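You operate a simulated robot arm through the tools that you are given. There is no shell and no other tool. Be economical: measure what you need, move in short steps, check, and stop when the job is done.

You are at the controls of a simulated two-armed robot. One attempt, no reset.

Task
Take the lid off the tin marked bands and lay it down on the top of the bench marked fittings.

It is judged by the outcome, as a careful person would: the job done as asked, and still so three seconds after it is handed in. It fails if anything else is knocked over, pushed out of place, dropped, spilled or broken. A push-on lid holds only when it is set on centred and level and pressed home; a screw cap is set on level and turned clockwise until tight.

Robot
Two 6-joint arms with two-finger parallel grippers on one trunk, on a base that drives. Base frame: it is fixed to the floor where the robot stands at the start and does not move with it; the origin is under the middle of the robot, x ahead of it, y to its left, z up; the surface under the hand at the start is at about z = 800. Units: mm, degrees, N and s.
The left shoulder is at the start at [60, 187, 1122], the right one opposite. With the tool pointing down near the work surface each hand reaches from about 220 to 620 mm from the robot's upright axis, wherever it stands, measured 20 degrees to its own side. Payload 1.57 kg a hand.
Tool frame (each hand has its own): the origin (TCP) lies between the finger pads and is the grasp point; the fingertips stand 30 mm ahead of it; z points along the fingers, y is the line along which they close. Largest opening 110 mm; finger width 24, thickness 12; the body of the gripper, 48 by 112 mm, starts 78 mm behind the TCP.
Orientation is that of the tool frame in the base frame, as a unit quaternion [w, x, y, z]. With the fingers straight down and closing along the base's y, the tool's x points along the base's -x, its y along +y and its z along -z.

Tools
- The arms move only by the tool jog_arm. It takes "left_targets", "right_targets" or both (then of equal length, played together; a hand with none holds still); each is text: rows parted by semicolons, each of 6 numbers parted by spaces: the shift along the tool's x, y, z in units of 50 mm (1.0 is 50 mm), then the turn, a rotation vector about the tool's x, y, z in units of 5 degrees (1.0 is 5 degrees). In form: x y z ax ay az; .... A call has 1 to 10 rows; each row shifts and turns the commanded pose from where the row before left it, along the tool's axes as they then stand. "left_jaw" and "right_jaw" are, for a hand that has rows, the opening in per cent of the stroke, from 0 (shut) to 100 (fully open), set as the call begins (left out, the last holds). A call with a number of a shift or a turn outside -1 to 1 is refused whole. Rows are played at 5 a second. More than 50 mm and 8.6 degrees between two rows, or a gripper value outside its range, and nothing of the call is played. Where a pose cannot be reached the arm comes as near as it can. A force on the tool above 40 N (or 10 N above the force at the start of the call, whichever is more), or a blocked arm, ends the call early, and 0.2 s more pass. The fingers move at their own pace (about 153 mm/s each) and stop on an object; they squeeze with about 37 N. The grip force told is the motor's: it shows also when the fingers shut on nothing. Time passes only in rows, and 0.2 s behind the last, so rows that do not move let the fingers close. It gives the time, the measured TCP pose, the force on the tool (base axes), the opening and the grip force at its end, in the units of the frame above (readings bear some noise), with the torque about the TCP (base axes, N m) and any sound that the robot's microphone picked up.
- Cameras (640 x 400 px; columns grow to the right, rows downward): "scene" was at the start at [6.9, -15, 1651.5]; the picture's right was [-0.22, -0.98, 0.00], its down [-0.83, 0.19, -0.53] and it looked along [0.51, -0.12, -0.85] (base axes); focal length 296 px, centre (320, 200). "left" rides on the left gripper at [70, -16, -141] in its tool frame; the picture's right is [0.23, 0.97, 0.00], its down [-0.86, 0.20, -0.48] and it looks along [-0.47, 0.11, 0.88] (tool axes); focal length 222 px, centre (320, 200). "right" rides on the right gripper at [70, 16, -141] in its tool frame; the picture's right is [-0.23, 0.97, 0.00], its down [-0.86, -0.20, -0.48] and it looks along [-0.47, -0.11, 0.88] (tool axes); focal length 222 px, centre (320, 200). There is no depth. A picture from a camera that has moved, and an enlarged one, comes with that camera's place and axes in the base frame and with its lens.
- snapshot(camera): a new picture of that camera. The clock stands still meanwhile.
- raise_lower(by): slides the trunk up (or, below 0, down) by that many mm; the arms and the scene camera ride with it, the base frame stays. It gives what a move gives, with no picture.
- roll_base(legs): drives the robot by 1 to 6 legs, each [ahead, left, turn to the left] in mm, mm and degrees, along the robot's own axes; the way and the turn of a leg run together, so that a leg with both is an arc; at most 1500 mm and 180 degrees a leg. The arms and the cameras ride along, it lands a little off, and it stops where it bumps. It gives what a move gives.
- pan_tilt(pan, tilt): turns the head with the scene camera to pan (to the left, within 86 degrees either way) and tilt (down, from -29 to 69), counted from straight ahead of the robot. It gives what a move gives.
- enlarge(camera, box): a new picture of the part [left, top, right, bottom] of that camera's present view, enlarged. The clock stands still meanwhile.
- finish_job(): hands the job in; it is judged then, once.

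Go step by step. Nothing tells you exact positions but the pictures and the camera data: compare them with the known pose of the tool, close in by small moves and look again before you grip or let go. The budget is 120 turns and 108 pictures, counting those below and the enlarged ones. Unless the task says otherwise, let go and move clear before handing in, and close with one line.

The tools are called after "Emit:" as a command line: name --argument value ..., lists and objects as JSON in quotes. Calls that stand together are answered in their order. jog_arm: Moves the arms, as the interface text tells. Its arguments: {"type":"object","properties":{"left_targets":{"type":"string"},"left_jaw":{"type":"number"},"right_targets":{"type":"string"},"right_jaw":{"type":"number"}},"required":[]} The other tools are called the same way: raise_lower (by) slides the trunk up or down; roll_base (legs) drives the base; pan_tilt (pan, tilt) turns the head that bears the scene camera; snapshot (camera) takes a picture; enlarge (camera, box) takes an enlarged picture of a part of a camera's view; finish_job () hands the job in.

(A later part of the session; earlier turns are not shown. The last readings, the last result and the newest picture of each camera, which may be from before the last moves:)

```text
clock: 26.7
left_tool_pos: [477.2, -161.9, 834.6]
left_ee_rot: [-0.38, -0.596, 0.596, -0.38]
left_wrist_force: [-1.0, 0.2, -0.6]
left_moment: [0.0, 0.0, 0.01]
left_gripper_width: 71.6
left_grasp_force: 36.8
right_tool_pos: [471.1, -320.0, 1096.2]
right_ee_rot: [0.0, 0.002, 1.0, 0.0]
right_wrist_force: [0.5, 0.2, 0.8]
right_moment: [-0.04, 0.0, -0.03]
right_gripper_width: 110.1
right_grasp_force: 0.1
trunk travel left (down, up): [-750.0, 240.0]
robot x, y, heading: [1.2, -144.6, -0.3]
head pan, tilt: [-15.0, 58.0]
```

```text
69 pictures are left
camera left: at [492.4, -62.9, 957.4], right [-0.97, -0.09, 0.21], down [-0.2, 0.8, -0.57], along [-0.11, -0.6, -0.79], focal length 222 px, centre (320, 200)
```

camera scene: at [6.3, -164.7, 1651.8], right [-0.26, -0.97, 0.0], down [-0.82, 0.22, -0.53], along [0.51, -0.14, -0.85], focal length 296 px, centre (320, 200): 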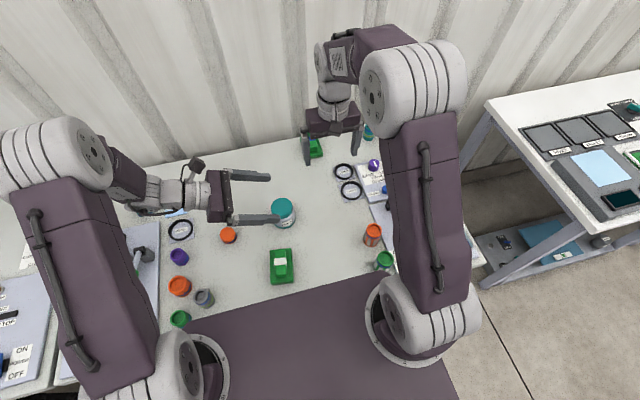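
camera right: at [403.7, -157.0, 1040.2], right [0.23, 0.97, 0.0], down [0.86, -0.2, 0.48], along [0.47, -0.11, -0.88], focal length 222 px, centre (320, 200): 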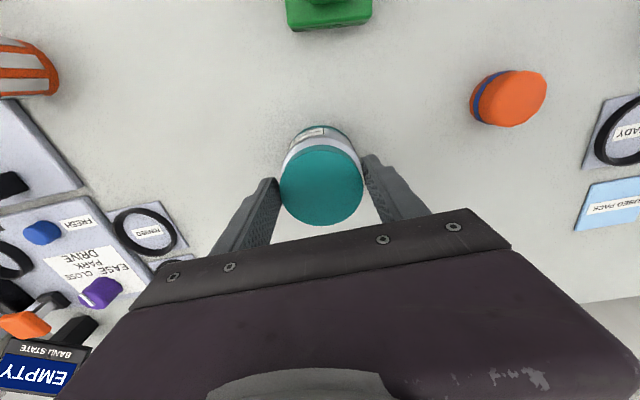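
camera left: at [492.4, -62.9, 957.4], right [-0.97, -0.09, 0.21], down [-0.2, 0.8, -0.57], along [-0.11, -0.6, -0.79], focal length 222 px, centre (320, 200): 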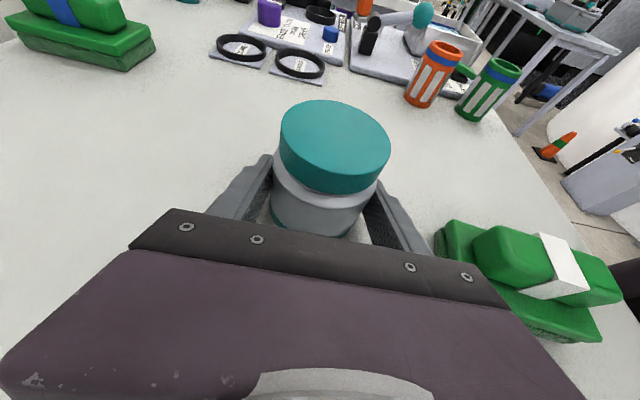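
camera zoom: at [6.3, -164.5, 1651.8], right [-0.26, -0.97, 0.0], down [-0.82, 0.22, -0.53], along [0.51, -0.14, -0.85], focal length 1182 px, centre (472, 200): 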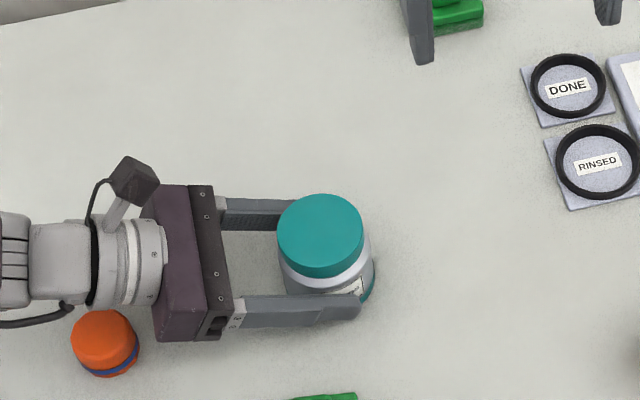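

The body is held (71.6 mm). Bring the right hand over the lid with a partly open jaw.

Emit:
jog_arm --right_targets "-0.014 0.584 0.544 0 0 0;-0.014 0.584 0.544 0 0 0;-0.014 0.584 0.544 0 0 0;-0.014 0.584 0.544 0 0 0;-0.014 0.584 0.544 0 0 0;0 0 0 0 0 0" --right_jaw 78

Emit:
snapshot --camera "right"

Emit:
snapshot --camera "left"

```text
clock: 28.1
left_tool_pos: [476.1, -162.3, 835.5]
left_ee_rot: [-0.38, -0.596, 0.597, -0.38]
left_wrist_force: [-1.1, -0.3, 0.2]
left_moment: [0.02, -0.01, -0.01]
left_gripper_width: 71.5
left_grasp_force: 36.7
right_tool_pos: [476.6, -174.9, 959.2]
right_ee_rot: [-0.001, 0.001, 1.0, 0.0]
right_wrist_force: [0.4, -0.1, -0.4]
right_moment: [0.01, -0.03, 0.0]
right_gripper_width: 85.8
right_grasp_force: 0.1
trunk travel left (down, up): [-750.0, 240.0]
robot x, y, heading: [-1.9, -144.0, -0.2]
head pan, tilt: [-15.0, 58.0]
```

```text
68 pictures are left
camera right: at [406.5, -158.7, 1098.8], right [0.23, 0.97, 0.0], down [0.85, -0.2, 0.48], along [0.47, -0.11, -0.88], focal length 222 px, centre (320, 200)
```

right: 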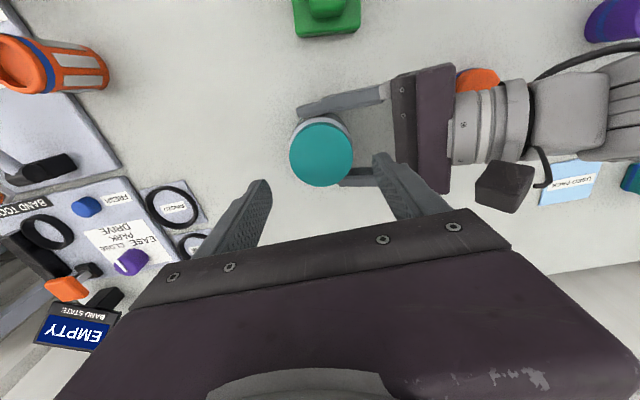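

```text
67 pictures are left
camera left: at [492.3, -63.2, 957.5], right [-0.97, -0.09, 0.21], down [-0.2, 0.8, -0.57], along [-0.11, -0.6, -0.79], focal length 222 px, centre (320, 200)
```

left: 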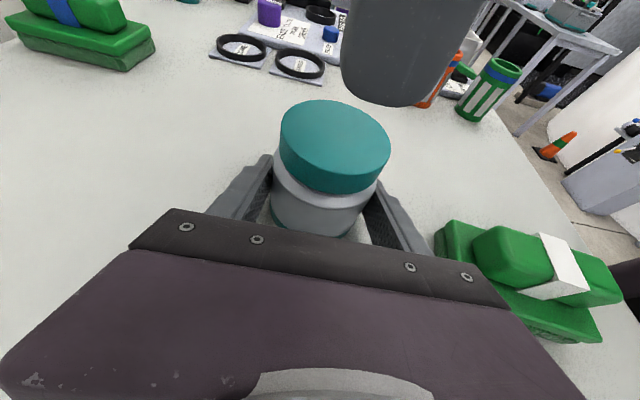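

Descend onto the lid, slightly adjusted.

Emit:
jog_arm --right_targets "0.02 0.02 0.65 0 0 0;0 0 0.33 0 0 0;0 0 0.33 0 0 0;0 0 0 0 0 0"

Emit:
snapshot --camera "right"

Emit:
snapshot --camera "left"

```text
clock: 29.1
left_tool_pos: [477.0, -162.3, 835.0]
left_ee_rot: [-0.382, -0.595, 0.598, -0.378]
left_wrist_force: [-0.1, 0.2, 0.7]
left_moment: [-0.02, -0.04, -0.02]
left_gripper_width: 71.7
left_grasp_force: 37.6
right_tool_pos: [472.9, -172.7, 895.4]
right_ee_rot: [0.0, 0.001, 1.0, 0.001]
right_wrist_force: [0.0, -0.2, -0.2]
right_moment: [-0.04, 0.01, -0.04]
right_gripper_width: 85.7
right_grasp_force: 0.1
trunk travel left (down, up): [-750.0, 240.0]
robot x, y, heading: [-0.2, -150.6, -0.0]
head pan, tilt: [-15.0, 58.0]
```

```text
66 pictures are left
camera right: at [403.5, -157.0, 1035.9], right [0.23, 0.97, 0.0], down [0.85, -0.2, 0.48], along [0.47, -0.11, -0.88], focal length 222 px, centre (320, 200)
```

right: 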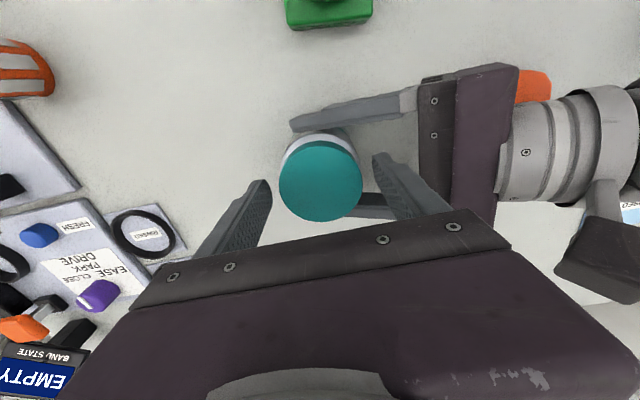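

```text
65 pictures are left
camera left: at [492.5, -62.8, 957.4], right [-0.97, -0.09, 0.21], down [-0.2, 0.8, -0.57], along [-0.11, -0.6, -0.79], focal length 222 px, centre (320, 200)
```

left: 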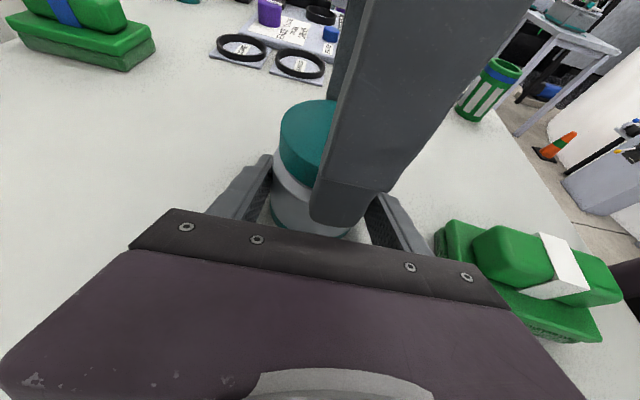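

Aligned as before. Close the right hand, then pull up in small steps with the body held.

Emit:
jog_arm --right_targets "0 0 0 0 0 0;0 0 0 0 0 0;0 0 0 0 0 0" --right_jaw 0

Emit:
jog_arm --right_targets "0 0 -0.03 0 0 0;0 0 -0.03 0 0 0;0 0 -0.03 0 0 0;0 0 0 0 0 0"

Emit:
snapshot --camera "left"

```text
clock: 29.9
left_tool_pos: [476.7, -162.3, 836.4]
left_ee_rot: [-0.38, -0.596, 0.597, -0.379]
left_wrist_force: [0.5, 1.6, 1.7]
left_moment: [-0.19, 0.12, -0.02]
left_gripper_width: 71.6
left_grasp_force: 37.2
right_tool_pos: [473.6, -172.6, 897.0]
right_ee_rot: [0.0, 0.0, 1.0, -0.001]
right_wrist_force: [-0.2, -1.9, -1.4]
right_moment: [0.03, 0.0, 0.01]
right_gripper_width: 68.9
right_grasp_force: 36.5
trunk travel left (down, up): [-750.0, 240.0]
robot x, y, heading: [1.4, -143.9, -0.3]
head pan, tilt: [-15.0, 58.0]
```

```text
clock: 30.9
left_tool_pos: [477.6, -162.4, 836.1]
left_ee_rot: [-0.38, -0.596, 0.597, -0.38]
left_wrist_force: [-2.5, 8.9, 19.7]
left_moment: [-0.51, 0.05, -0.06]
left_gripper_width: 71.8
left_grasp_force: 36.4
right_tool_pos: [473.8, -173.0, 897.9]
right_ee_rot: [0.0, 0.0, 1.0, -0.001]
right_wrist_force: [2.9, -8.7, -20.2]
right_moment: [-0.36, -0.17, -0.02]
right_gripper_width: 68.7
right_grasp_force: 36.2
trunk travel left (down, up): [-750.0, 240.0]
robot x, y, heading: [-1.7, -143.0, -0.2]
head pan, tilt: [-15.0, 58.0]
```

```text
64 pictures are left
camera left: at [493.0, -62.6, 958.1], right [-0.97, -0.09, 0.21], down [-0.2, 0.79, -0.57], along [-0.11, -0.6, -0.79], focal length 222 px, centre (320, 200)
```

left: 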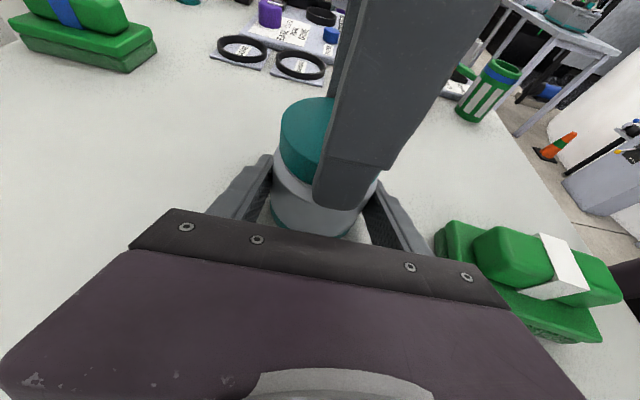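

It resists 20 N. I relax the pull and try a counter-clockwise twist to see if it's a screw cap.

Emit:
jog_arm --right_targets "0 0 0.03 0 0 0;0 0 0.04 0 0 0;0 0 0 0 0 0;0 0 0 0 0 -0.5;0 0 0 0 0 -0.5;0 0 0 0 0 0"

Emit:
snapshot --camera "right"

```text
clock: 32.3
left_tool_pos: [477.9, -162.2, 835.1]
left_ee_rot: [0.379, 0.597, -0.597, 0.379]
left_wrist_force: [17.0, 10.0, -14.8]
left_moment: [-0.02, 0.55, 0.26]
left_gripper_width: 71.3
left_grasp_force: 36.8
right_tool_pos: [474.4, -173.5, 895.1]
right_ee_rot: [-0.003, -0.043, 0.999, 0.001]
right_wrist_force: [-16.5, -9.5, 15.7]
right_moment: [-0.35, 0.36, -0.1]
right_gripper_width: 68.8
right_grasp_force: 37.1
trunk travel left (down, up): [-750.0, 240.0]
robot x, y, heading: [-0.2, -143.2, 0.1]
head pan, tilt: [-15.0, 58.0]
```

```text
63 pictures are left
camera right: at [403.5, -163.0, 1035.7], right [0.14, 0.99, 0.0], down [0.87, -0.13, 0.48], along [0.47, -0.07, -0.88], focal length 222 px, centre (320, 200)
```

right: 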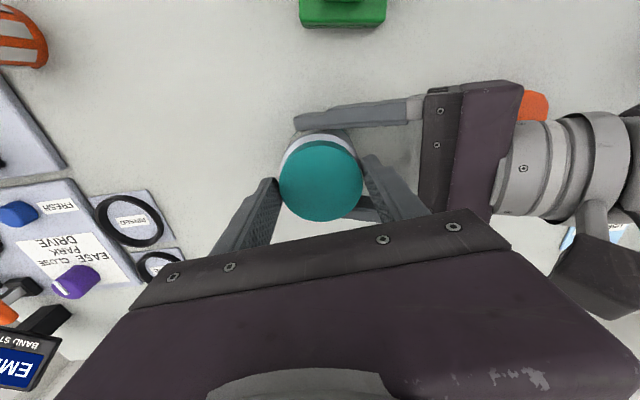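

The twist met little torque, so it's likely a push-on lid. Pull straight up more firmly, in small steps.

Emit:
jog_arm --right_targets "0 0 -0.03 0 0 0;0 0 -0.03 0 0 0;0 0 -0.03 0 0 0;0 0 -0.03 0 0 0;0 0 -0.03 0 0 0;0 0 0 0 0 0"

Emit:
snapshot --camera "right"

Emit:
snapshot --camera "left"

```text
clock: 33.7
left_tool_pos: [477.4, -163.0, 836.8]
left_ee_rot: [-0.381, -0.595, 0.597, -0.38]
left_wrist_force: [8.4, 1.8, 18.9]
left_moment: [-0.23, 0.17, -0.31]
left_gripper_width: 69.5
left_grasp_force: 37.3
right_tool_pos: [474.1, -171.6, 902.9]
right_ee_rot: [-0.002, -0.043, 0.999, -0.001]
right_wrist_force: [-8.0, -2.8, -20.8]
right_moment: [-0.1, 0.41, 0.31]
right_gripper_width: 68.0
right_grasp_force: 37.2
trunk travel left (down, up): [-750.0, 240.0]
robot x, y, heading: [0.5, -144.8, -0.0]
head pan, tilt: [-15.0, 58.0]
```

```text
62 pictures are left
camera right: at [403.4, -162.3, 1042.5], right [0.14, 0.99, 0.0], down [0.87, -0.13, 0.48], along [0.47, -0.07, -0.88], focal length 222 px, centre (320, 200)
```

right: 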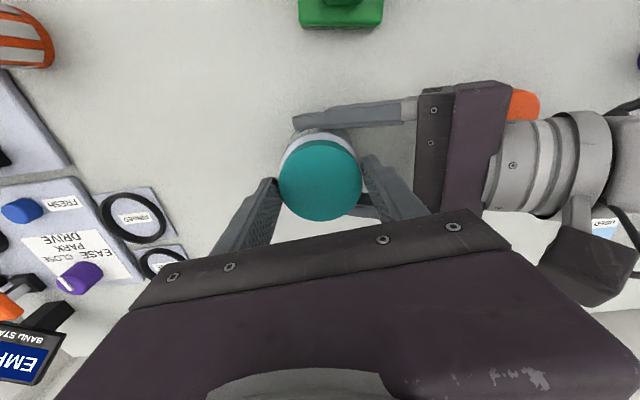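

```text
61 pictures are left
camera left: at [492.9, -63.0, 958.0], right [-0.97, -0.09, 0.21], down [-0.2, 0.79, -0.57], along [-0.11, -0.6, -0.79], focal length 222 px, centre (320, 200)
```

left: 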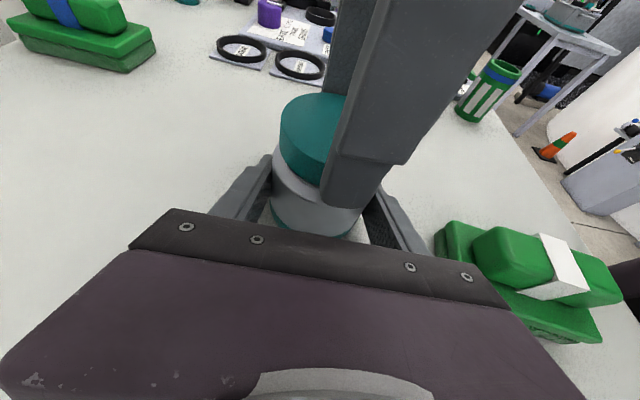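

Unclear if the lid parted or the tin slid up in the left hand; zoom in.

Emit:
enlarge --camera "left" --box '[220, 80, 412, 200]'

Emit:
enlarge --camera "left" --box '[220, 140, 412, 260]'

Emit:
enlarge --camera "scene" --box '[218, 160, 346, 240]'

```text
3.33 times, centred on (316, 140) of left
camera zoom: at [492.9, -63.0, 958.0], right [-0.97, -0.09, 0.21], down [-0.2, 0.79, -0.57], along [-0.11, -0.6, -0.79], focal length 740 px, centre (333, 400)
```

zoom: 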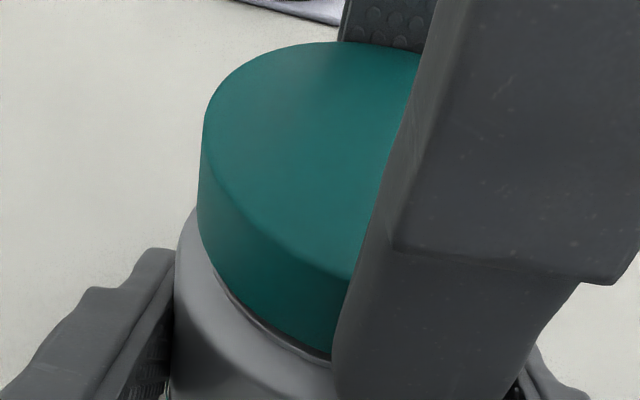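

```text
3.33 times, centred on (316, 200) of left
camera zoom: at [492.9, -63.0, 958.0], right [-0.97, -0.09, 0.21], down [-0.2, 0.79, -0.57], along [-0.11, -0.6, -0.79], focal length 740 px, centre (333, 200)
```

zoom: 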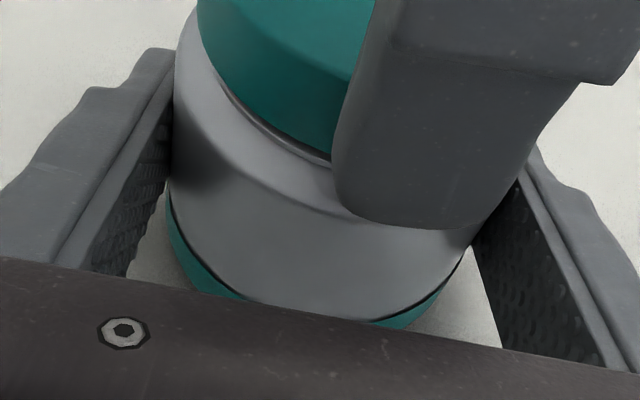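

```text
5.00 times, centred on (282, 200) of scene
camera zoom: at [6.6, -164.5, 1651.8], right [-0.26, -0.97, 0.0], down [-0.82, 0.22, -0.53], along [0.51, -0.14, -0.85], focal length 1478 px, centre (510, 200)
```

zoom: 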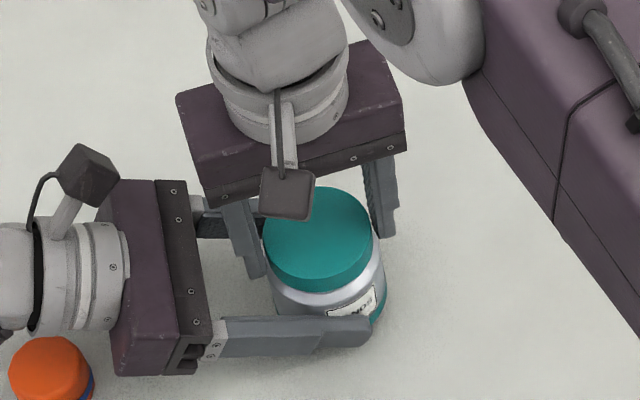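

The tin slid up slightly in the left grip. I ease it back down, then twist further counter-clockwise and watch torque and label.

Emit:
jog_arm --right_targets "0 0 0.04 0 0 0;0 0 0.04 0 0 0;0 0 0.04 0 0 0;0 0 0 0 0 0"

Emit:
jog_arm --right_targets "0 0 0 0 0 -0.7;0 0 0 0 0 -0.7;0 0 0 0 0 -0.7;0 0 0 0 0 -0.7;0 0 0 0 0 0"

Emit:
enlarge --camera "scene" --box '[218, 160, 346, 240]'

Emit:
enlarge --camera "left" --box '[220, 80, 412, 200]'

```text
clock: 34.7
left_tool_pos: [475.0, -162.3, 834.4]
left_ee_rot: [-0.38, -0.597, 0.597, -0.378]
left_wrist_force: [12.1, 5.0, -15.6]
left_moment: [0.08, 0.34, 0.05]
left_gripper_width: 68.4
left_grasp_force: 37.2
right_tool_pos: [475.7, -170.2, 897.4]
right_ee_rot: [0.001, -0.041, 0.999, 0.0]
right_wrist_force: [-12.7, -4.9, 14.7]
right_moment: [-0.21, 0.51, 0.07]
right_gripper_width: 67.5
right_grasp_force: 37.2
trunk travel left (down, up): [-750.0, 240.0]
robot x, y, heading: [4.3, -146.8, 0.0]
head pan, tilt: [-15.0, 58.0]
```

```text
clock: 35.9
left_tool_pos: [476.4, -163.0, 832.9]
left_ee_rot: [-0.379, -0.597, 0.598, -0.378]
left_wrist_force: [4.8, 6.2, -26.5]
left_moment: [0.03, 0.24, 0.34]
left_gripper_width: 68.3
left_grasp_force: 37.2
right_tool_pos: [474.8, -172.0, 897.8]
right_ee_rot: [0.001, -0.165, 0.986, 0.0]
right_wrist_force: [-4.5, -6.1, 24.6]
right_moment: [-0.18, 0.1, -0.26]
right_gripper_width: 66.8
right_grasp_force: 36.9
trunk travel left (down, up): [-750.0, 240.0]
robot x, y, heading: [-1.7, -142.6, 0.0]
head pan, tilt: [-15.0, 58.0]
```

```text
5.00 times, centred on (282, 200) of scene
camera zoom: at [6.5, -164.4, 1651.8], right [-0.26, -0.97, 0.0], down [-0.82, 0.22, -0.53], along [0.51, -0.14, -0.85], focal length 1478 px, centre (510, 200)
```

zoom: 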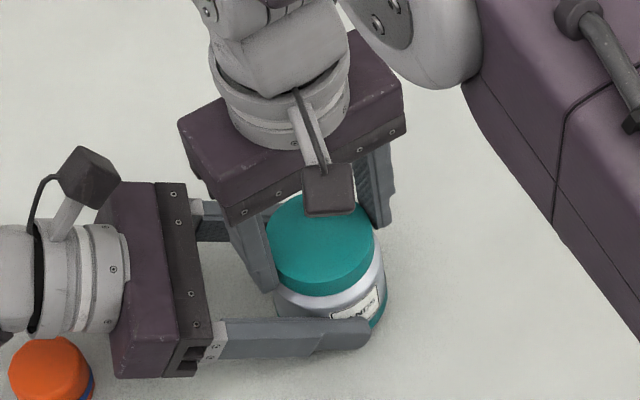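

```text
3.33 times, centred on (316, 140) of left
camera zoom: at [492.4, -63.0, 956.4], right [-0.97, -0.1, 0.21], down [-0.2, 0.8, -0.57], along [-0.11, -0.6, -0.8], focal length 740 px, centre (333, 400)
```

zoom: 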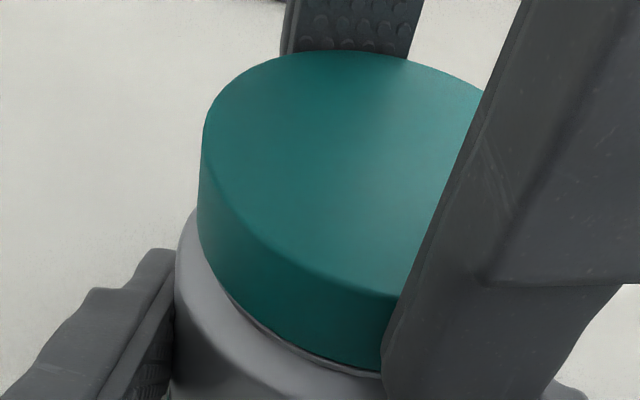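

Body stayed put, while the downward force grew as I twisted: looks like a screw cap. Check the grip from the right camera, then continue.

Emit:
snapshot --camera "right"

Emit:
jog_arm --right_targets "0 0 -0.03 0 0 0;0 0 -0.03 0 0 0;0 0 0 0 0 0"

```text
55 pictures are left
camera right: at [403.8, -180.1, 1037.3], right [-0.1, 0.99, 0.0], down [0.87, 0.09, 0.48], along [0.48, 0.05, -0.88], focal length 222 px, centre (320, 200)
```

right: 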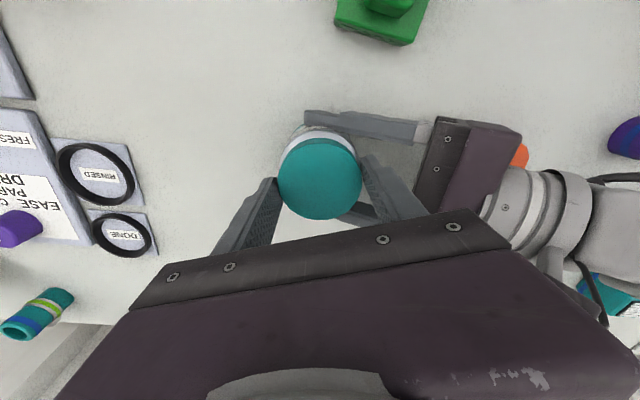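

```text
clock: 36.7
left_tool_pos: [477.8, -161.7, 835.0]
left_ee_rot: [-0.381, -0.595, 0.597, -0.38]
left_wrist_force: [-7.2, 8.5, -3.9]
left_moment: [-0.03, 0.0, -0.04]
left_gripper_width: 68.2
left_grasp_force: 37.4
right_tool_pos: [474.9, -171.7, 899.7]
right_ee_rot: [0.0, -0.164, 0.986, 0.0]
right_wrist_force: [6.3, -8.3, 2.8]
right_moment: [-0.5, -0.38, -0.03]
right_gripper_width: 66.8
right_grasp_force: 37.0
trunk travel left (down, up): [-750.0, 240.0]
robot x, y, heading: [3.7, -146.0, -0.2]
head pan, tilt: [-15.0, 58.0]
```

Force nearly zero now. Continue unscrewing ~36° counter-clockwise.

Emit:
jog_arm --right_targets "0 0 -0.004 0 0 -0.9;0 0 -0.004 0 0 -0.9;0 0 -0.004 0 0 -0.9;0 0 -0.004 0 0 -0.9;0 0 -0.004 0 0 -0.9;0 0 -0.004 0 0 -0.9;0 0 -0.004 0 0 -0.9;0 0 -0.004 0 0 -0.9;0 0 0 0 0 0"

Emit:
enlarge --camera "scene" --box '[218, 160, 346, 240]'

Emit:
snapshot --camera "left"

```text
clock: 38.7
left_tool_pos: [476.4, -162.0, 835.6]
left_ee_rot: [-0.382, -0.595, 0.597, -0.38]
left_wrist_force: [-18.5, 11.2, 17.7]
left_moment: [-0.73, -0.76, -0.16]
left_gripper_width: 68.1
left_grasp_force: 37.0
right_tool_pos: [475.1, -172.7, 902.3]
right_ee_rot: [0.0, -0.461, 0.887, 0.0]
right_wrist_force: [19.3, -11.2, -20.3]
right_moment: [-0.14, -0.47, -0.02]
right_gripper_width: 66.1
right_grasp_force: 37.4
trunk travel left (down, up): [-750.0, 240.0]
robot x, y, heading: [-2.0, -148.3, -0.5]
head pan, tilt: [-15.0, 58.0]
```

```text
5.00 times, centred on (282, 200) of scene
camera zoom: at [6.5, -164.4, 1651.8], right [-0.26, -0.97, 0.0], down [-0.82, 0.22, -0.53], along [0.51, -0.14, -0.85], focal length 1478 px, centre (510, 200)
```

zoom: 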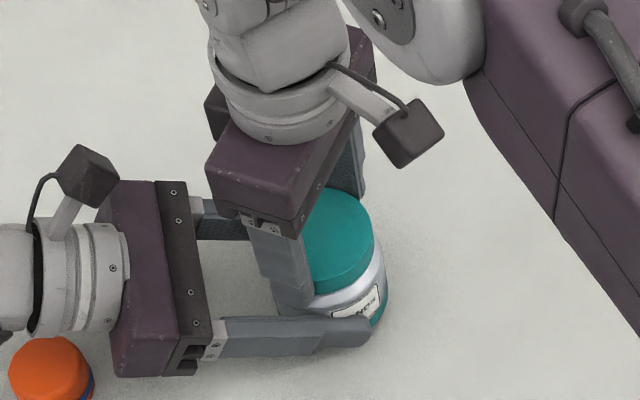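

```text
53 pictures are left
camera left: at [492.4, -62.8, 957.8], right [-0.97, -0.09, 0.21], down [-0.2, 0.79, -0.57], along [-0.11, -0.6, -0.79], focal length 222 px, centre (320, 200)
```

left: 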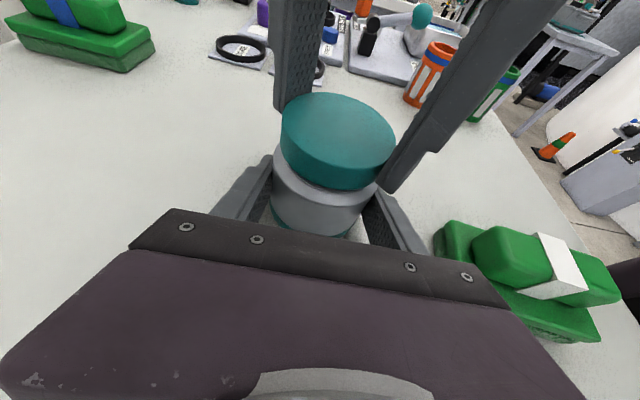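

Body label hasn't turned though the hand turned 55°, so lid and body rotate relative to each other. Look closely at the seam under the lid.

Emit:
enlarge --camera "left" --box '[252, 140, 412, 240]'

Emit:
enlarge --camera "right" --box '[240, 100, 400, 200]'

```text
4.00 times, centred on (332, 190) of left
camera zoom: at [492.4, -62.8, 957.8], right [-0.97, -0.09, 0.21], down [-0.2, 0.79, -0.57], along [-0.11, -0.6, -0.79], focal length 888 px, centre (272, 240)
```

zoom: 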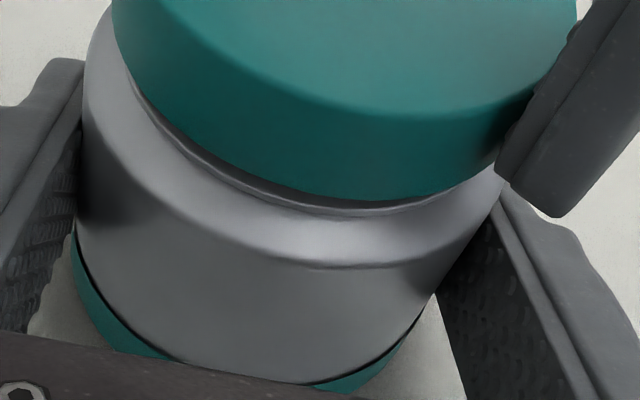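

```text
4.00 times, centred on (320, 150) of right
camera zoom: at [421.1, -221.1, 1042.0], right [-0.67, 0.75, 0.0], down [0.65, 0.59, 0.48], along [0.36, 0.32, -0.88], focal length 888 px, centre (320, 400)
```

zoom: 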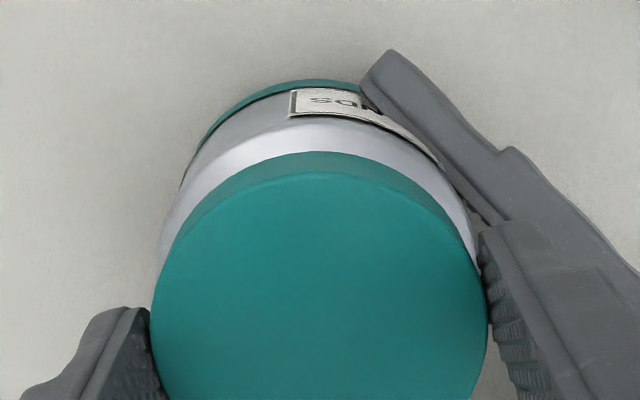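

A neck gap is opening under the lid: it is unscrewing. Continue turning counter-clockwise.

Emit:
jog_arm --right_targets "0 0 0.01 0 0 -0.9;0 0 0 0 0 -0.9;0 0 0 0 0 -0.9;0 0 0 0 0 -0.9;0 0 0 0 0 -0.9;0 0 0 0 0 -0.9;0 0 0 0 0 -0.9;0 0 0 0 0 -0.9;0 0 0 0 0 -0.9;0 0 0 0 0 0"

Emit:
enlarge --camera "left" --box '[252, 120, 412, 220]'

```text
clock: 40.9
left_tool_pos: [476.8, -161.8, 835.5]
left_ee_rot: [-0.38, -0.597, 0.597, -0.379]
left_wrist_force: [-16.2, 7.8, 0.9]
left_moment: [-0.06, -0.84, -0.15]
left_gripper_width: 68.4
left_grasp_force: 36.9
right_tool_pos: [475.4, -171.9, 901.8]
right_ee_rot: [0.0, 0.74, -0.673, 0.0]
right_wrist_force: [17.0, -7.9, -1.1]
right_moment: [-0.46, -0.28, -0.01]
right_gripper_width: 65.5
right_grasp_force: 36.8
trunk travel left (down, up): [-750.0, 240.0]
robot x, y, heading: [-0.1, -146.1, -0.1]
head pan, tilt: [-15.0, 58.0]
```

```text
4.00 times, centred on (332, 170) of left
camera zoom: at [492.3, -62.8, 957.0], right [-0.97, -0.09, 0.21], down [-0.2, 0.8, -0.57], along [-0.11, -0.6, -0.79], focal length 888 px, centre (272, 320)
```

zoom: 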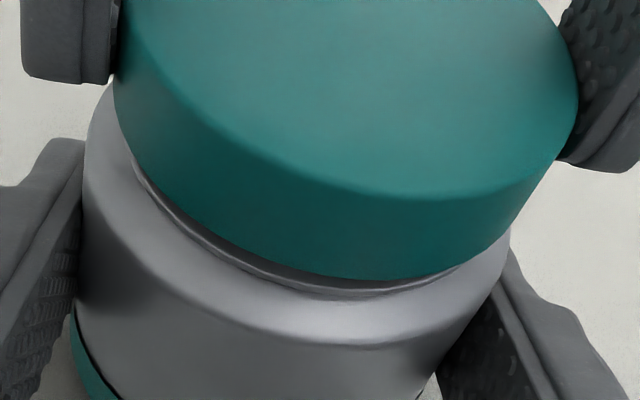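

Vertical force vanished after the turn, consistent with the lid rising on its thread. I relax the sideways force slightly and go on.

Emit:
jog_arm --right_targets "0 -0.03 -0.01 0 0 -0.9;0 0 -0.01 0 0 -0.9;0 0 -0.01 0 0 -0.9;0 0 -0.01 0 0 -0.9;0 0 -0.005 0 0 -0.9;0 0 0 0 0 -0.9;0 0 0 0 0 -0.9;0 0 0 0 0 -0.9;0 0 0 0 0 0"

Emit:
enlarge --camera "left" --box '[252, 120, 412, 220]'

Emit:
snapshot --camera "scene"

```text
clock: 42.9
left_tool_pos: [477.5, -162.1, 836.3]
left_ee_rot: [-0.382, -0.595, 0.596, -0.38]
left_wrist_force: [-10.2, 1.7, 9.7]
left_moment: [0.03, -0.54, -0.08]
left_gripper_width: 68.5
left_grasp_force: 36.1
right_tool_pos: [476.7, -171.3, 902.9]
right_ee_rot: [0.0, 0.912, -0.411, 0.0]
right_wrist_force: [10.1, -2.2, -11.3]
right_moment: [-0.23, -0.18, 0.0]
right_gripper_width: 65.1
right_grasp_force: 37.1
trunk travel left (down, up): [-750.0, 240.0]
robot x, y, heading: [-0.2, -147.4, -0.1]
head pan, tilt: [-15.0, 58.0]
```

```text
4.00 times, centred on (332, 170) of left
camera zoom: at [492.8, -62.8, 957.6], right [-0.97, -0.09, 0.21], down [-0.2, 0.79, -0.57], along [-0.11, -0.6, -0.79], focal length 888 px, centre (272, 320)
```

zoom: 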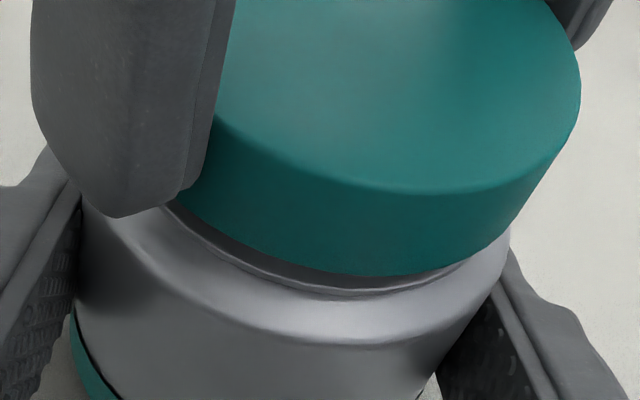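

```text
48 pictures are left
camera scene: at [6.5, -164.4, 1651.8], right [-0.26, -0.97, 0.0], down [-0.82, 0.22, -0.53], along [0.51, -0.14, -0.85], focal length 296 px, centre (320, 200)
```

scene: 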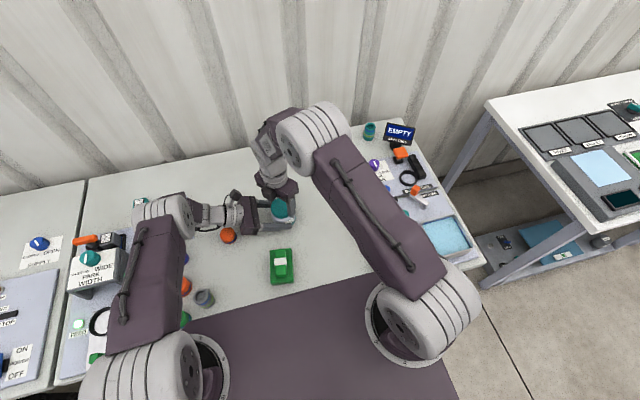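

Torque stays near zero. I'll test by pulling up gently again and watching the seam.

Emit:
jog_arm --right_targets "0 0 -0.03 0 0 0;0 0 -0.03 0 0 0;0 0 -0.03 0 0 0;0 0 -0.03 0 0 0;0 0 0 0 0 0"

Emit:
snapshot --camera "left"

```text
clock: 44.1
left_tool_pos: [476.3, -161.3, 834.0]
left_ee_rot: [0.38, 0.597, -0.597, 0.378]
left_wrist_force: [1.0, -0.8, -3.9]
left_moment: [-0.03, -0.02, 0.0]
left_gripper_width: 68.3
left_grasp_force: 37.4
right_tool_pos: [477.5, -172.4, 909.3]
right_ee_rot: [0.0, 0.912, -0.411, 0.0]
right_wrist_force: [-1.0, 0.1, 3.8]
right_moment: [0.06, 0.09, 0.01]
right_gripper_width: 65.1
right_grasp_force: 37.2
trunk travel left (down, up): [-750.0, 240.0]
robot x, y, heading: [0.3, -143.4, -0.2]
head pan, tilt: [-15.0, 58.0]
```

```text
47 pictures are left
camera left: at [492.5, -62.7, 956.7], right [-0.97, -0.1, 0.21], down [-0.2, 0.8, -0.57], along [-0.11, -0.6, -0.79], focal length 222 px, centre (320, 200)
```

left: 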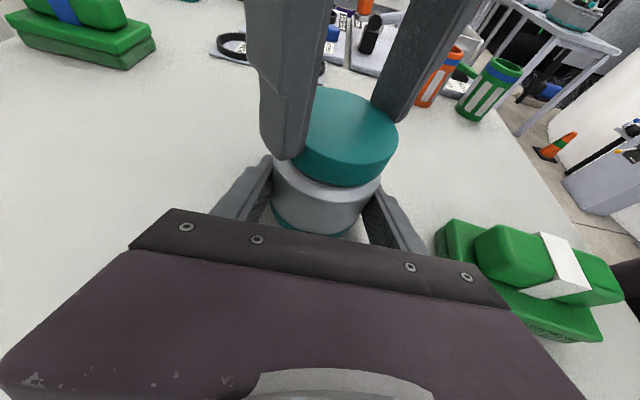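

Force dropped away: the lid seems to have come loose. Lift on slowly.

Emit:
jog_arm --right_targets "0 0 -0.06 0 0 0;0 0 -0.06 0 0 0;0 0 -0.06 0 0 0;0 0 -0.06 0 0 0;0 0 0 0 0 0"

Emit:
enlarge --camera "left" --box '[220, 60, 444, 200]'

```text
clock: 45.1
left_tool_pos: [475.8, -163.1, 838.3]
left_ee_rot: [-0.384, -0.592, 0.596, -0.383]
left_wrist_force: [-1.6, -1.1, 2.5]
left_moment: [0.18, -0.25, -0.03]
left_gripper_width: 68.5
left_grasp_force: 36.3
right_tool_pos: [475.9, -172.6, 918.0]
right_ee_rot: [0.0, 0.911, -0.412, 0.0]
right_wrist_force: [2.7, 0.6, -4.2]
right_moment: [-0.16, 0.13, 0.03]
right_gripper_width: 65.1
right_grasp_force: 37.0
trunk travel left (down, up): [-750.0, 240.0]
robot x, y, heading: [-2.2, -144.9, -0.2]
head pan, tilt: [-15.0, 58.0]
stopped in row 4 (right hand): the force on the tool passed its limit at 41 N (the readings are from after the stop); the commanded pose is now the measured one
```

```text
2.86 times, centred on (332, 130) of left
camera zoom: at [492.8, -62.7, 959.6], right [-0.97, -0.09, 0.21], down [-0.19, 0.79, -0.58], along [-0.11, -0.61, -0.79], focal length 635 px, centre (286, 400)
```

zoom: 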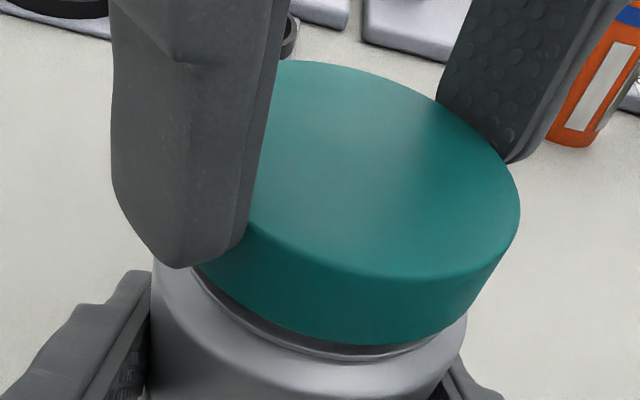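

The lid is still on and the tin may have been drawn up through the left grip. Check.

Emit:
snapshot --camera "left"

Emit:
enlarge --camera "scene" --box '[218, 160, 346, 240]'

```text
45 pictures are left
camera left: at [492.8, -62.7, 959.6], right [-0.97, -0.09, 0.21], down [-0.19, 0.79, -0.58], along [-0.11, -0.61, -0.79], focal length 222 px, centre (320, 200)
```

left: 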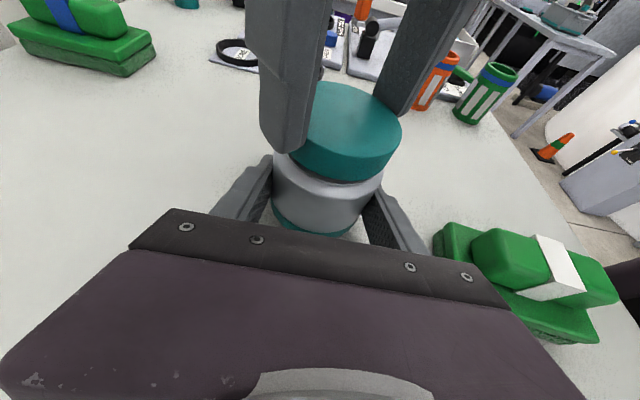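

```text
5.00 times, centred on (282, 200) of scene
camera zoom: at [6.4, -164.4, 1651.8], right [-0.26, -0.97, 0.0], down [-0.82, 0.22, -0.53], along [0.51, -0.14, -0.85], focal length 1478 px, centre (510, 200)
```

zoom: 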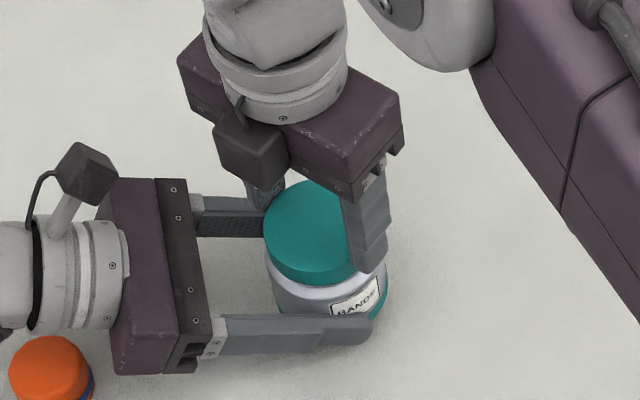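

The tin slid up ~12 mm in the left grip; the cap needs more turns. I open the left hand (right still holds the tin), and lower the tin until it touches the bench.

Emit:
jog_arm --left_targets "0 0 0 0 0 0;0 0 0 0 0 0;0 0 0 0 0 0" --left_jaw 85

Emit:
jog_arm --right_targets "0 0 0.06 0 0 0;0 0 0.06 0 0 0;0 0 0.04 0 0 0;0 0 0 0 0 0"

Emit:
enlarge --camera "scene" --box '[218, 160, 346, 240]'

```text
clock: 45.9
left_tool_pos: [477.0, -162.9, 837.3]
left_ee_rot: [-0.383, -0.593, 0.596, -0.382]
left_wrist_force: [0.0, 0.6, 0.1]
left_moment: [0.04, 0.01, 0.03]
left_gripper_width: 93.6
left_grasp_force: 0.0
right_tool_pos: [477.1, -172.9, 917.6]
right_ee_rot: [0.001, 0.912, -0.411, -0.001]
right_wrist_force: [1.8, 1.0, -0.4]
right_moment: [0.02, 0.03, 0.01]
right_gripper_width: 65.3
right_grasp_force: 36.9
trunk travel left (down, up): [-750.0, 240.0]
robot x, y, heading: [4.1, -144.3, -0.2]
head pan, tilt: [-15.0, 58.0]
```

```text
clock: 46.9
left_tool_pos: [477.3, -163.3, 837.9]
left_ee_rot: [-0.383, -0.593, 0.596, -0.383]
left_wrist_force: [-0.6, 1.3, -0.2]
left_moment: [0.0, 0.01, -0.04]
left_gripper_width: 93.6
left_grasp_force: 0.1
right_tool_pos: [476.5, -174.3, 910.0]
right_ee_rot: [0.001, 0.911, -0.412, -0.001]
right_wrist_force: [0.0, 0.2, -1.2]
right_moment: [0.01, 0.03, 0.0]
right_gripper_width: 65.3
right_grasp_force: 36.8
trunk travel left (down, up): [-750.0, 240.0]
robot x, y, heading: [-0.4, -148.3, -0.2]
head pan, tilt: [-15.0, 58.0]
```

```text
5.00 times, centred on (282, 200) of scene
camera zoom: at [6.5, -164.4, 1651.8], right [-0.26, -0.97, 0.0], down [-0.82, 0.22, -0.53], along [0.51, -0.14, -0.85], focal length 1478 px, centre (510, 200)
```

zoom: 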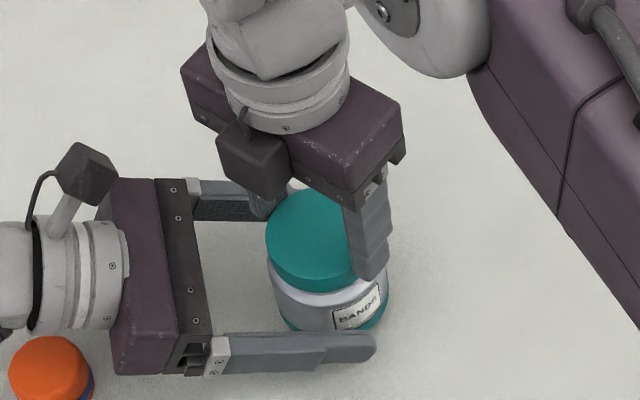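

Still hanging. Lower further in small steps.

Emit:
jog_arm --right_targets "0 0 0.04 0 0 0;0 0 0.04 0 0 0;0 0 0.04 0 0 0;0 0 0 0 0 0"

Emit:
jog_arm --right_targets "0 0 0.04 0 0 0;0 0 0.04 0 0 0;0 0 0 0 0 0"

Emit:
jog_arm --right_targets "0 0 0.04 0 0 0;0 0 0 0 0 0"

```text
clock: 47.9
left_tool_pos: [476.4, -164.2, 838.1]
left_ee_rot: [-0.383, -0.593, 0.596, -0.382]
left_wrist_force: [0.0, 0.5, -0.1]
left_moment: [0.01, -0.01, -0.01]
left_gripper_width: 93.4
left_grasp_force: 0.1
right_tool_pos: [476.5, -171.7, 904.1]
right_ee_rot: [0.001, 0.912, -0.411, 0.0]
right_wrist_force: [1.0, -0.4, -1.1]
right_moment: [-0.03, -0.01, -0.01]
right_gripper_width: 65.3
right_grasp_force: 36.8
trunk travel left (down, up): [-750.0, 240.0]
robot x, y, heading: [-1.7, -147.9, -0.3]
head pan, tilt: [-15.0, 58.0]
```

```text
clock: 48.7
left_tool_pos: [475.0, -163.2, 839.4]
left_ee_rot: [-0.383, -0.592, 0.597, -0.383]
left_wrist_force: [0.0, 0.8, -0.7]
left_moment: [0.0, -0.01, 0.04]
left_gripper_width: 93.6
left_grasp_force: 0.1
right_tool_pos: [476.4, -172.7, 902.9]
right_ee_rot: [-0.002, 0.911, -0.413, 0.002]
right_wrist_force: [3.3, -4.0, 31.5]
right_moment: [-0.06, 0.26, -0.01]
right_gripper_width: 65.3
right_grasp_force: 36.8
trunk travel left (down, up): [-750.0, 240.0]
robot x, y, heading: [1.9, -149.1, -0.3]
head pan, tilt: [-15.0, 58.0]
```

```text
clock: 49.3
left_tool_pos: [475.1, -163.4, 839.6]
left_ee_rot: [-0.382, -0.593, 0.597, -0.383]
left_wrist_force: [-0.2, -0.1, -0.2]
left_moment: [-0.01, -0.01, 0.01]
left_gripper_width: 93.6
left_grasp_force: 0.1
right_tool_pos: [475.6, -172.1, 900.7]
right_ee_rot: [-0.002, 0.911, -0.412, 0.003]
right_wrist_force: [8.9, -3.5, 39.1]
right_moment: [-0.06, -0.34, -0.04]
right_gripper_width: 65.3
right_grasp_force: 37.3
trunk travel left (down, up): [-750.0, 240.0]
robot x, y, heading: [-3.0, -144.1, -0.1]
head pan, tilt: [-15.0, 58.0]
```

The tin stands on the bench (contact near TCP z 903, about 8 mm above where I first gripped). Back off the pressure, re-grip the body with the left hand, then open the right and look.

Emit:
jog_arm --right_targets "0 0 -0.04 0 0 0;0 0 -0.03 0 0 0;0 0 0 0 0 0"

Emit:
jog_arm --left_targets "0 0 0 0 0 0;0 0 0 0 0 0;0 0 0 0 0 0" --left_jaw 0

Emit:
jog_arm --right_targets "0 0 0 0 0 0;0 0 0 0 0 0;0 0 -1 0 0 0;0 0 -0.5 0 0 0;0 0 0 0 0 0" --right_jaw 80

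Emit:
enlarge --camera "left" --box '[220, 80, 412, 200]'

Emit:
enlarge --camera "scene" --box '[218, 160, 346, 240]'

```text
clock: 50.1
left_tool_pos: [475.3, -162.1, 837.8]
left_ee_rot: [-0.383, -0.593, 0.597, -0.382]
left_wrist_force: [0.8, 0.5, -0.5]
left_moment: [-0.01, -0.05, -0.01]
left_gripper_width: 93.4
left_grasp_force: 0.1
right_tool_pos: [475.0, -173.0, 901.1]
right_ee_rot: [0.002, 0.911, -0.411, -0.001]
right_wrist_force: [4.2, 0.7, 16.4]
right_moment: [0.37, -0.43, -0.03]
right_gripper_width: 65.3
right_grasp_force: 36.7
trunk travel left (down, up): [-750.0, 240.0]
robot x, y, heading: [1.1, -149.3, -0.1]
head pan, tilt: [-15.0, 58.0]
```

```text
clock: 50.9
left_tool_pos: [474.1, -162.8, 837.8]
left_ee_rot: [-0.383, -0.593, 0.597, -0.381]
left_wrist_force: [-7.6, -3.7, 1.5]
left_moment: [0.11, 0.17, -0.05]
left_gripper_width: 68.6
left_grasp_force: 37.5
right_tool_pos: [474.8, -172.1, 901.8]
right_ee_rot: [0.001, 0.911, -0.411, 0.0]
right_wrist_force: [4.6, 3.1, 4.2]
right_moment: [0.26, -0.3, 0.01]
right_gripper_width: 65.4
right_grasp_force: 37.3
trunk travel left (down, up): [-750.0, 240.0]
robot x, y, heading: [-0.2, -147.3, 0.1]
head pan, tilt: [-15.0, 58.0]
```

```text
clock: 52.1
left_tool_pos: [476.2, -163.0, 838.6]
left_ee_rot: [-0.383, -0.593, 0.597, -0.381]
left_wrist_force: [0.2, 0.8, 1.9]
left_moment: [0.08, 0.11, -0.01]
left_gripper_width: 68.2
left_grasp_force: 36.8
right_tool_pos: [475.4, -172.8, 975.6]
right_ee_rot: [0.001, 0.912, -0.411, -0.001]
right_wrist_force: [0.0, -0.6, -0.4]
right_moment: [-0.02, 0.01, -0.02]
right_gripper_width: 87.9
right_grasp_force: 0.1
trunk travel left (down, up): [-750.0, 240.0]
robot x, y, heading: [-0.1, -148.5, 0.1]
head pan, tilt: [-15.0, 58.0]
```

```text
3.33 times, centred on (316, 140) of left
camera zoom: at [492.5, -62.6, 959.6], right [-0.97, -0.09, 0.21], down [-0.19, 0.79, -0.58], along [-0.11, -0.61, -0.79], focal length 740 px, centre (333, 400)
```

zoom: 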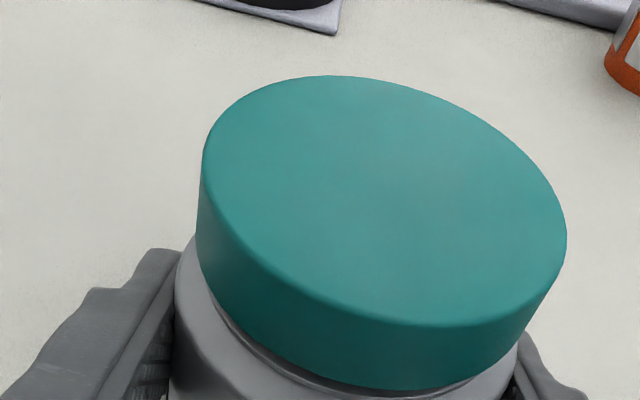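

```text
5.00 times, centred on (282, 200) of scene
camera zoom: at [5.8, -164.2, 1651.8], right [-0.26, -0.97, 0.0], down [-0.82, 0.22, -0.53], along [0.51, -0.14, -0.85], focal length 1478 px, centre (510, 200)
```

zoom: 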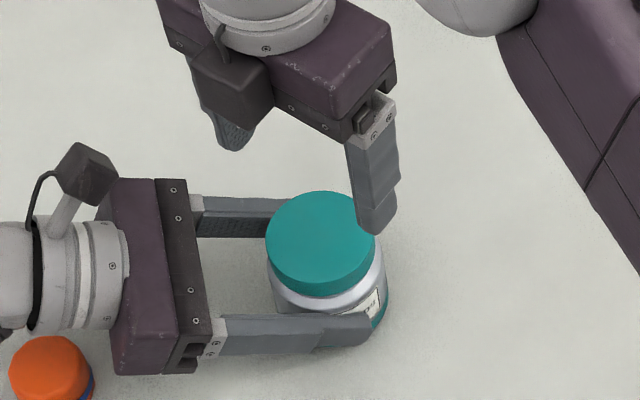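

The width history suggests my first grip sat on the shoulder; the 65 mm grip is truly on the lid. I swing the raised right hand back clockwise to take a fresh, higher grip and unscrew on.

Emit:
jog_arm --right_targets "0 0 0 0 0 1;0 0 0 0 0 1;0 0 0 0 0 1;0 0 0 0 0 1;0 0 0 0 0 1;0 0 0 0 0 1;0 0 0 0 0 1;0 0 0 0 0 1;0 0 0 0 0 1;0 0 0 0 0 1"

Emit:
jog_arm --right_targets "0 0 0 0 0 1;0 0 0 0 0 1;0 0 0 0 0 1;0 0 0 0 0 1;0 0 0 0 0 1;0 0 0 0 0 1;0 0 0 0 0 1;0 0 0 0 0 1;0 0 0 0 0 1;0 0 0 0 0 1"

Emit:
jog_arm --right_targets "0 0 0 0 0 1;0 0 0 0 0 1;0 0 0 0 0 1;0 0 0 0 0 1;0 0 0 0 0 1;0 0 0 0 0 1;0 0 0 0 0 1;0 0 0 0 0 1;0 0 0 0 0 1;0 0 0 0 0 1"

Emit:
jog_arm --right_targets "0 0 0 0 0 1;0 0 0 0 0 1;0 0 0 0 0 1;0 0 0 0 0 1;0 0 0 0 0 1;0 0 0 0 0 1;0 0 0 0 0 1;0 0 0 0 0 1;0 0 0 0 0 0"

Emit:
snapshot --camera "right"

```text
clock: 54.3
left_tool_pos: [476.5, -163.4, 838.5]
left_ee_rot: [-0.383, -0.593, 0.596, -0.382]
left_wrist_force: [-0.4, 0.6, 4.5]
left_moment: [0.03, 0.09, -0.04]
left_gripper_width: 67.9
left_grasp_force: 36.8
right_tool_pos: [477.2, -172.4, 978.5]
right_ee_rot: [-0.002, -0.652, 0.758, -0.001]
right_wrist_force: [0.3, -0.5, 0.5]
right_moment: [0.03, 0.01, 0.01]
right_gripper_width: 87.9
right_grasp_force: 0.1
trunk travel left (down, up): [-750.0, 240.0]
robot x, y, heading: [-0.8, -151.4, 0.1]
head pan, tilt: [-15.0, 58.0]
```

```text
clock: 56.5
left_tool_pos: [476.6, -163.3, 838.6]
left_ee_rot: [-0.383, -0.593, 0.596, -0.382]
left_wrist_force: [-0.5, 0.4, 2.6]
left_moment: [0.04, 0.08, -0.01]
left_gripper_width: 68.4
left_grasp_force: 37.3
right_tool_pos: [476.6, -171.3, 976.5]
right_ee_rot: [0.0, -0.27, 0.963, 0.0]
right_wrist_force: [-0.2, -0.6, 0.5]
right_moment: [0.01, 0.01, 0.02]
right_gripper_width: 87.9
right_grasp_force: 0.0
trunk travel left (down, up): [-750.0, 240.0]
robot x, y, heading: [0.5, -147.3, -0.3]
head pan, tilt: [-15.0, 58.0]
```

```text
clock: 58.7
left_tool_pos: [477.0, -162.8, 838.3]
left_ee_rot: [-0.382, -0.593, 0.596, -0.382]
left_wrist_force: [0.5, 0.3, 2.7]
left_moment: [0.05, 0.09, 0.0]
left_gripper_width: 68.6
left_grasp_force: 37.4
right_tool_pos: [476.5, -173.0, 978.5]
right_ee_rot: [0.0, 0.163, 0.987, 0.0]
right_wrist_force: [-0.3, 0.7, -0.7]
right_moment: [0.0, -0.02, 0.02]
right_gripper_width: 88.2
right_grasp_force: 0.1
trunk travel left (down, up): [-750.0, 240.0]
robot x, y, heading: [0.7, -147.6, -0.1]
head pan, tilt: [-15.0, 58.0]
```

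```text
clock: 60.7
left_tool_pos: [477.5, -162.6, 838.7]
left_ee_rot: [-0.383, -0.593, 0.596, -0.382]
left_wrist_force: [0.4, 0.4, 2.8]
left_moment: [0.03, 0.09, 0.03]
left_gripper_width: 68.2
left_grasp_force: 37.1
right_tool_pos: [476.5, -173.8, 976.3]
right_ee_rot: [-0.001, 0.491, 0.871, 0.0]
right_wrist_force: [-0.4, 0.4, -0.3]
right_moment: [0.0, -0.02, -0.01]
right_gripper_width: 87.9
right_grasp_force: 0.0
trunk travel left (down, up): [-750.0, 240.0]
robot x, y, heading: [-3.0, -144.7, -0.1]
head pan, tilt: [-15.0, 58.0]
```

```text
40 pictures are left
camera right: at [453.6, -105.5, 1116.5], right [0.95, 0.31, 0.0], down [0.27, -0.83, 0.48], along [0.15, -0.46, -0.88], focal length 222 px, centre (320, 200)
```

right: 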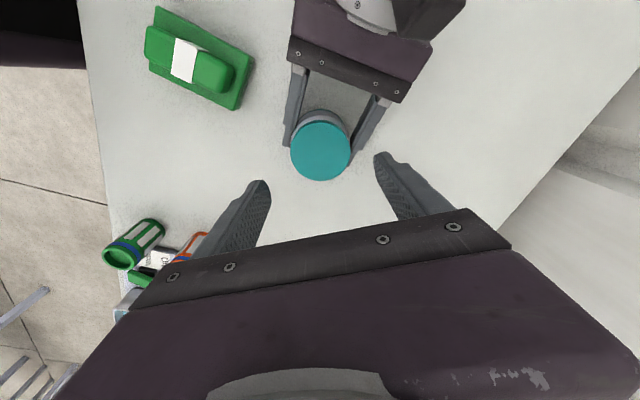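

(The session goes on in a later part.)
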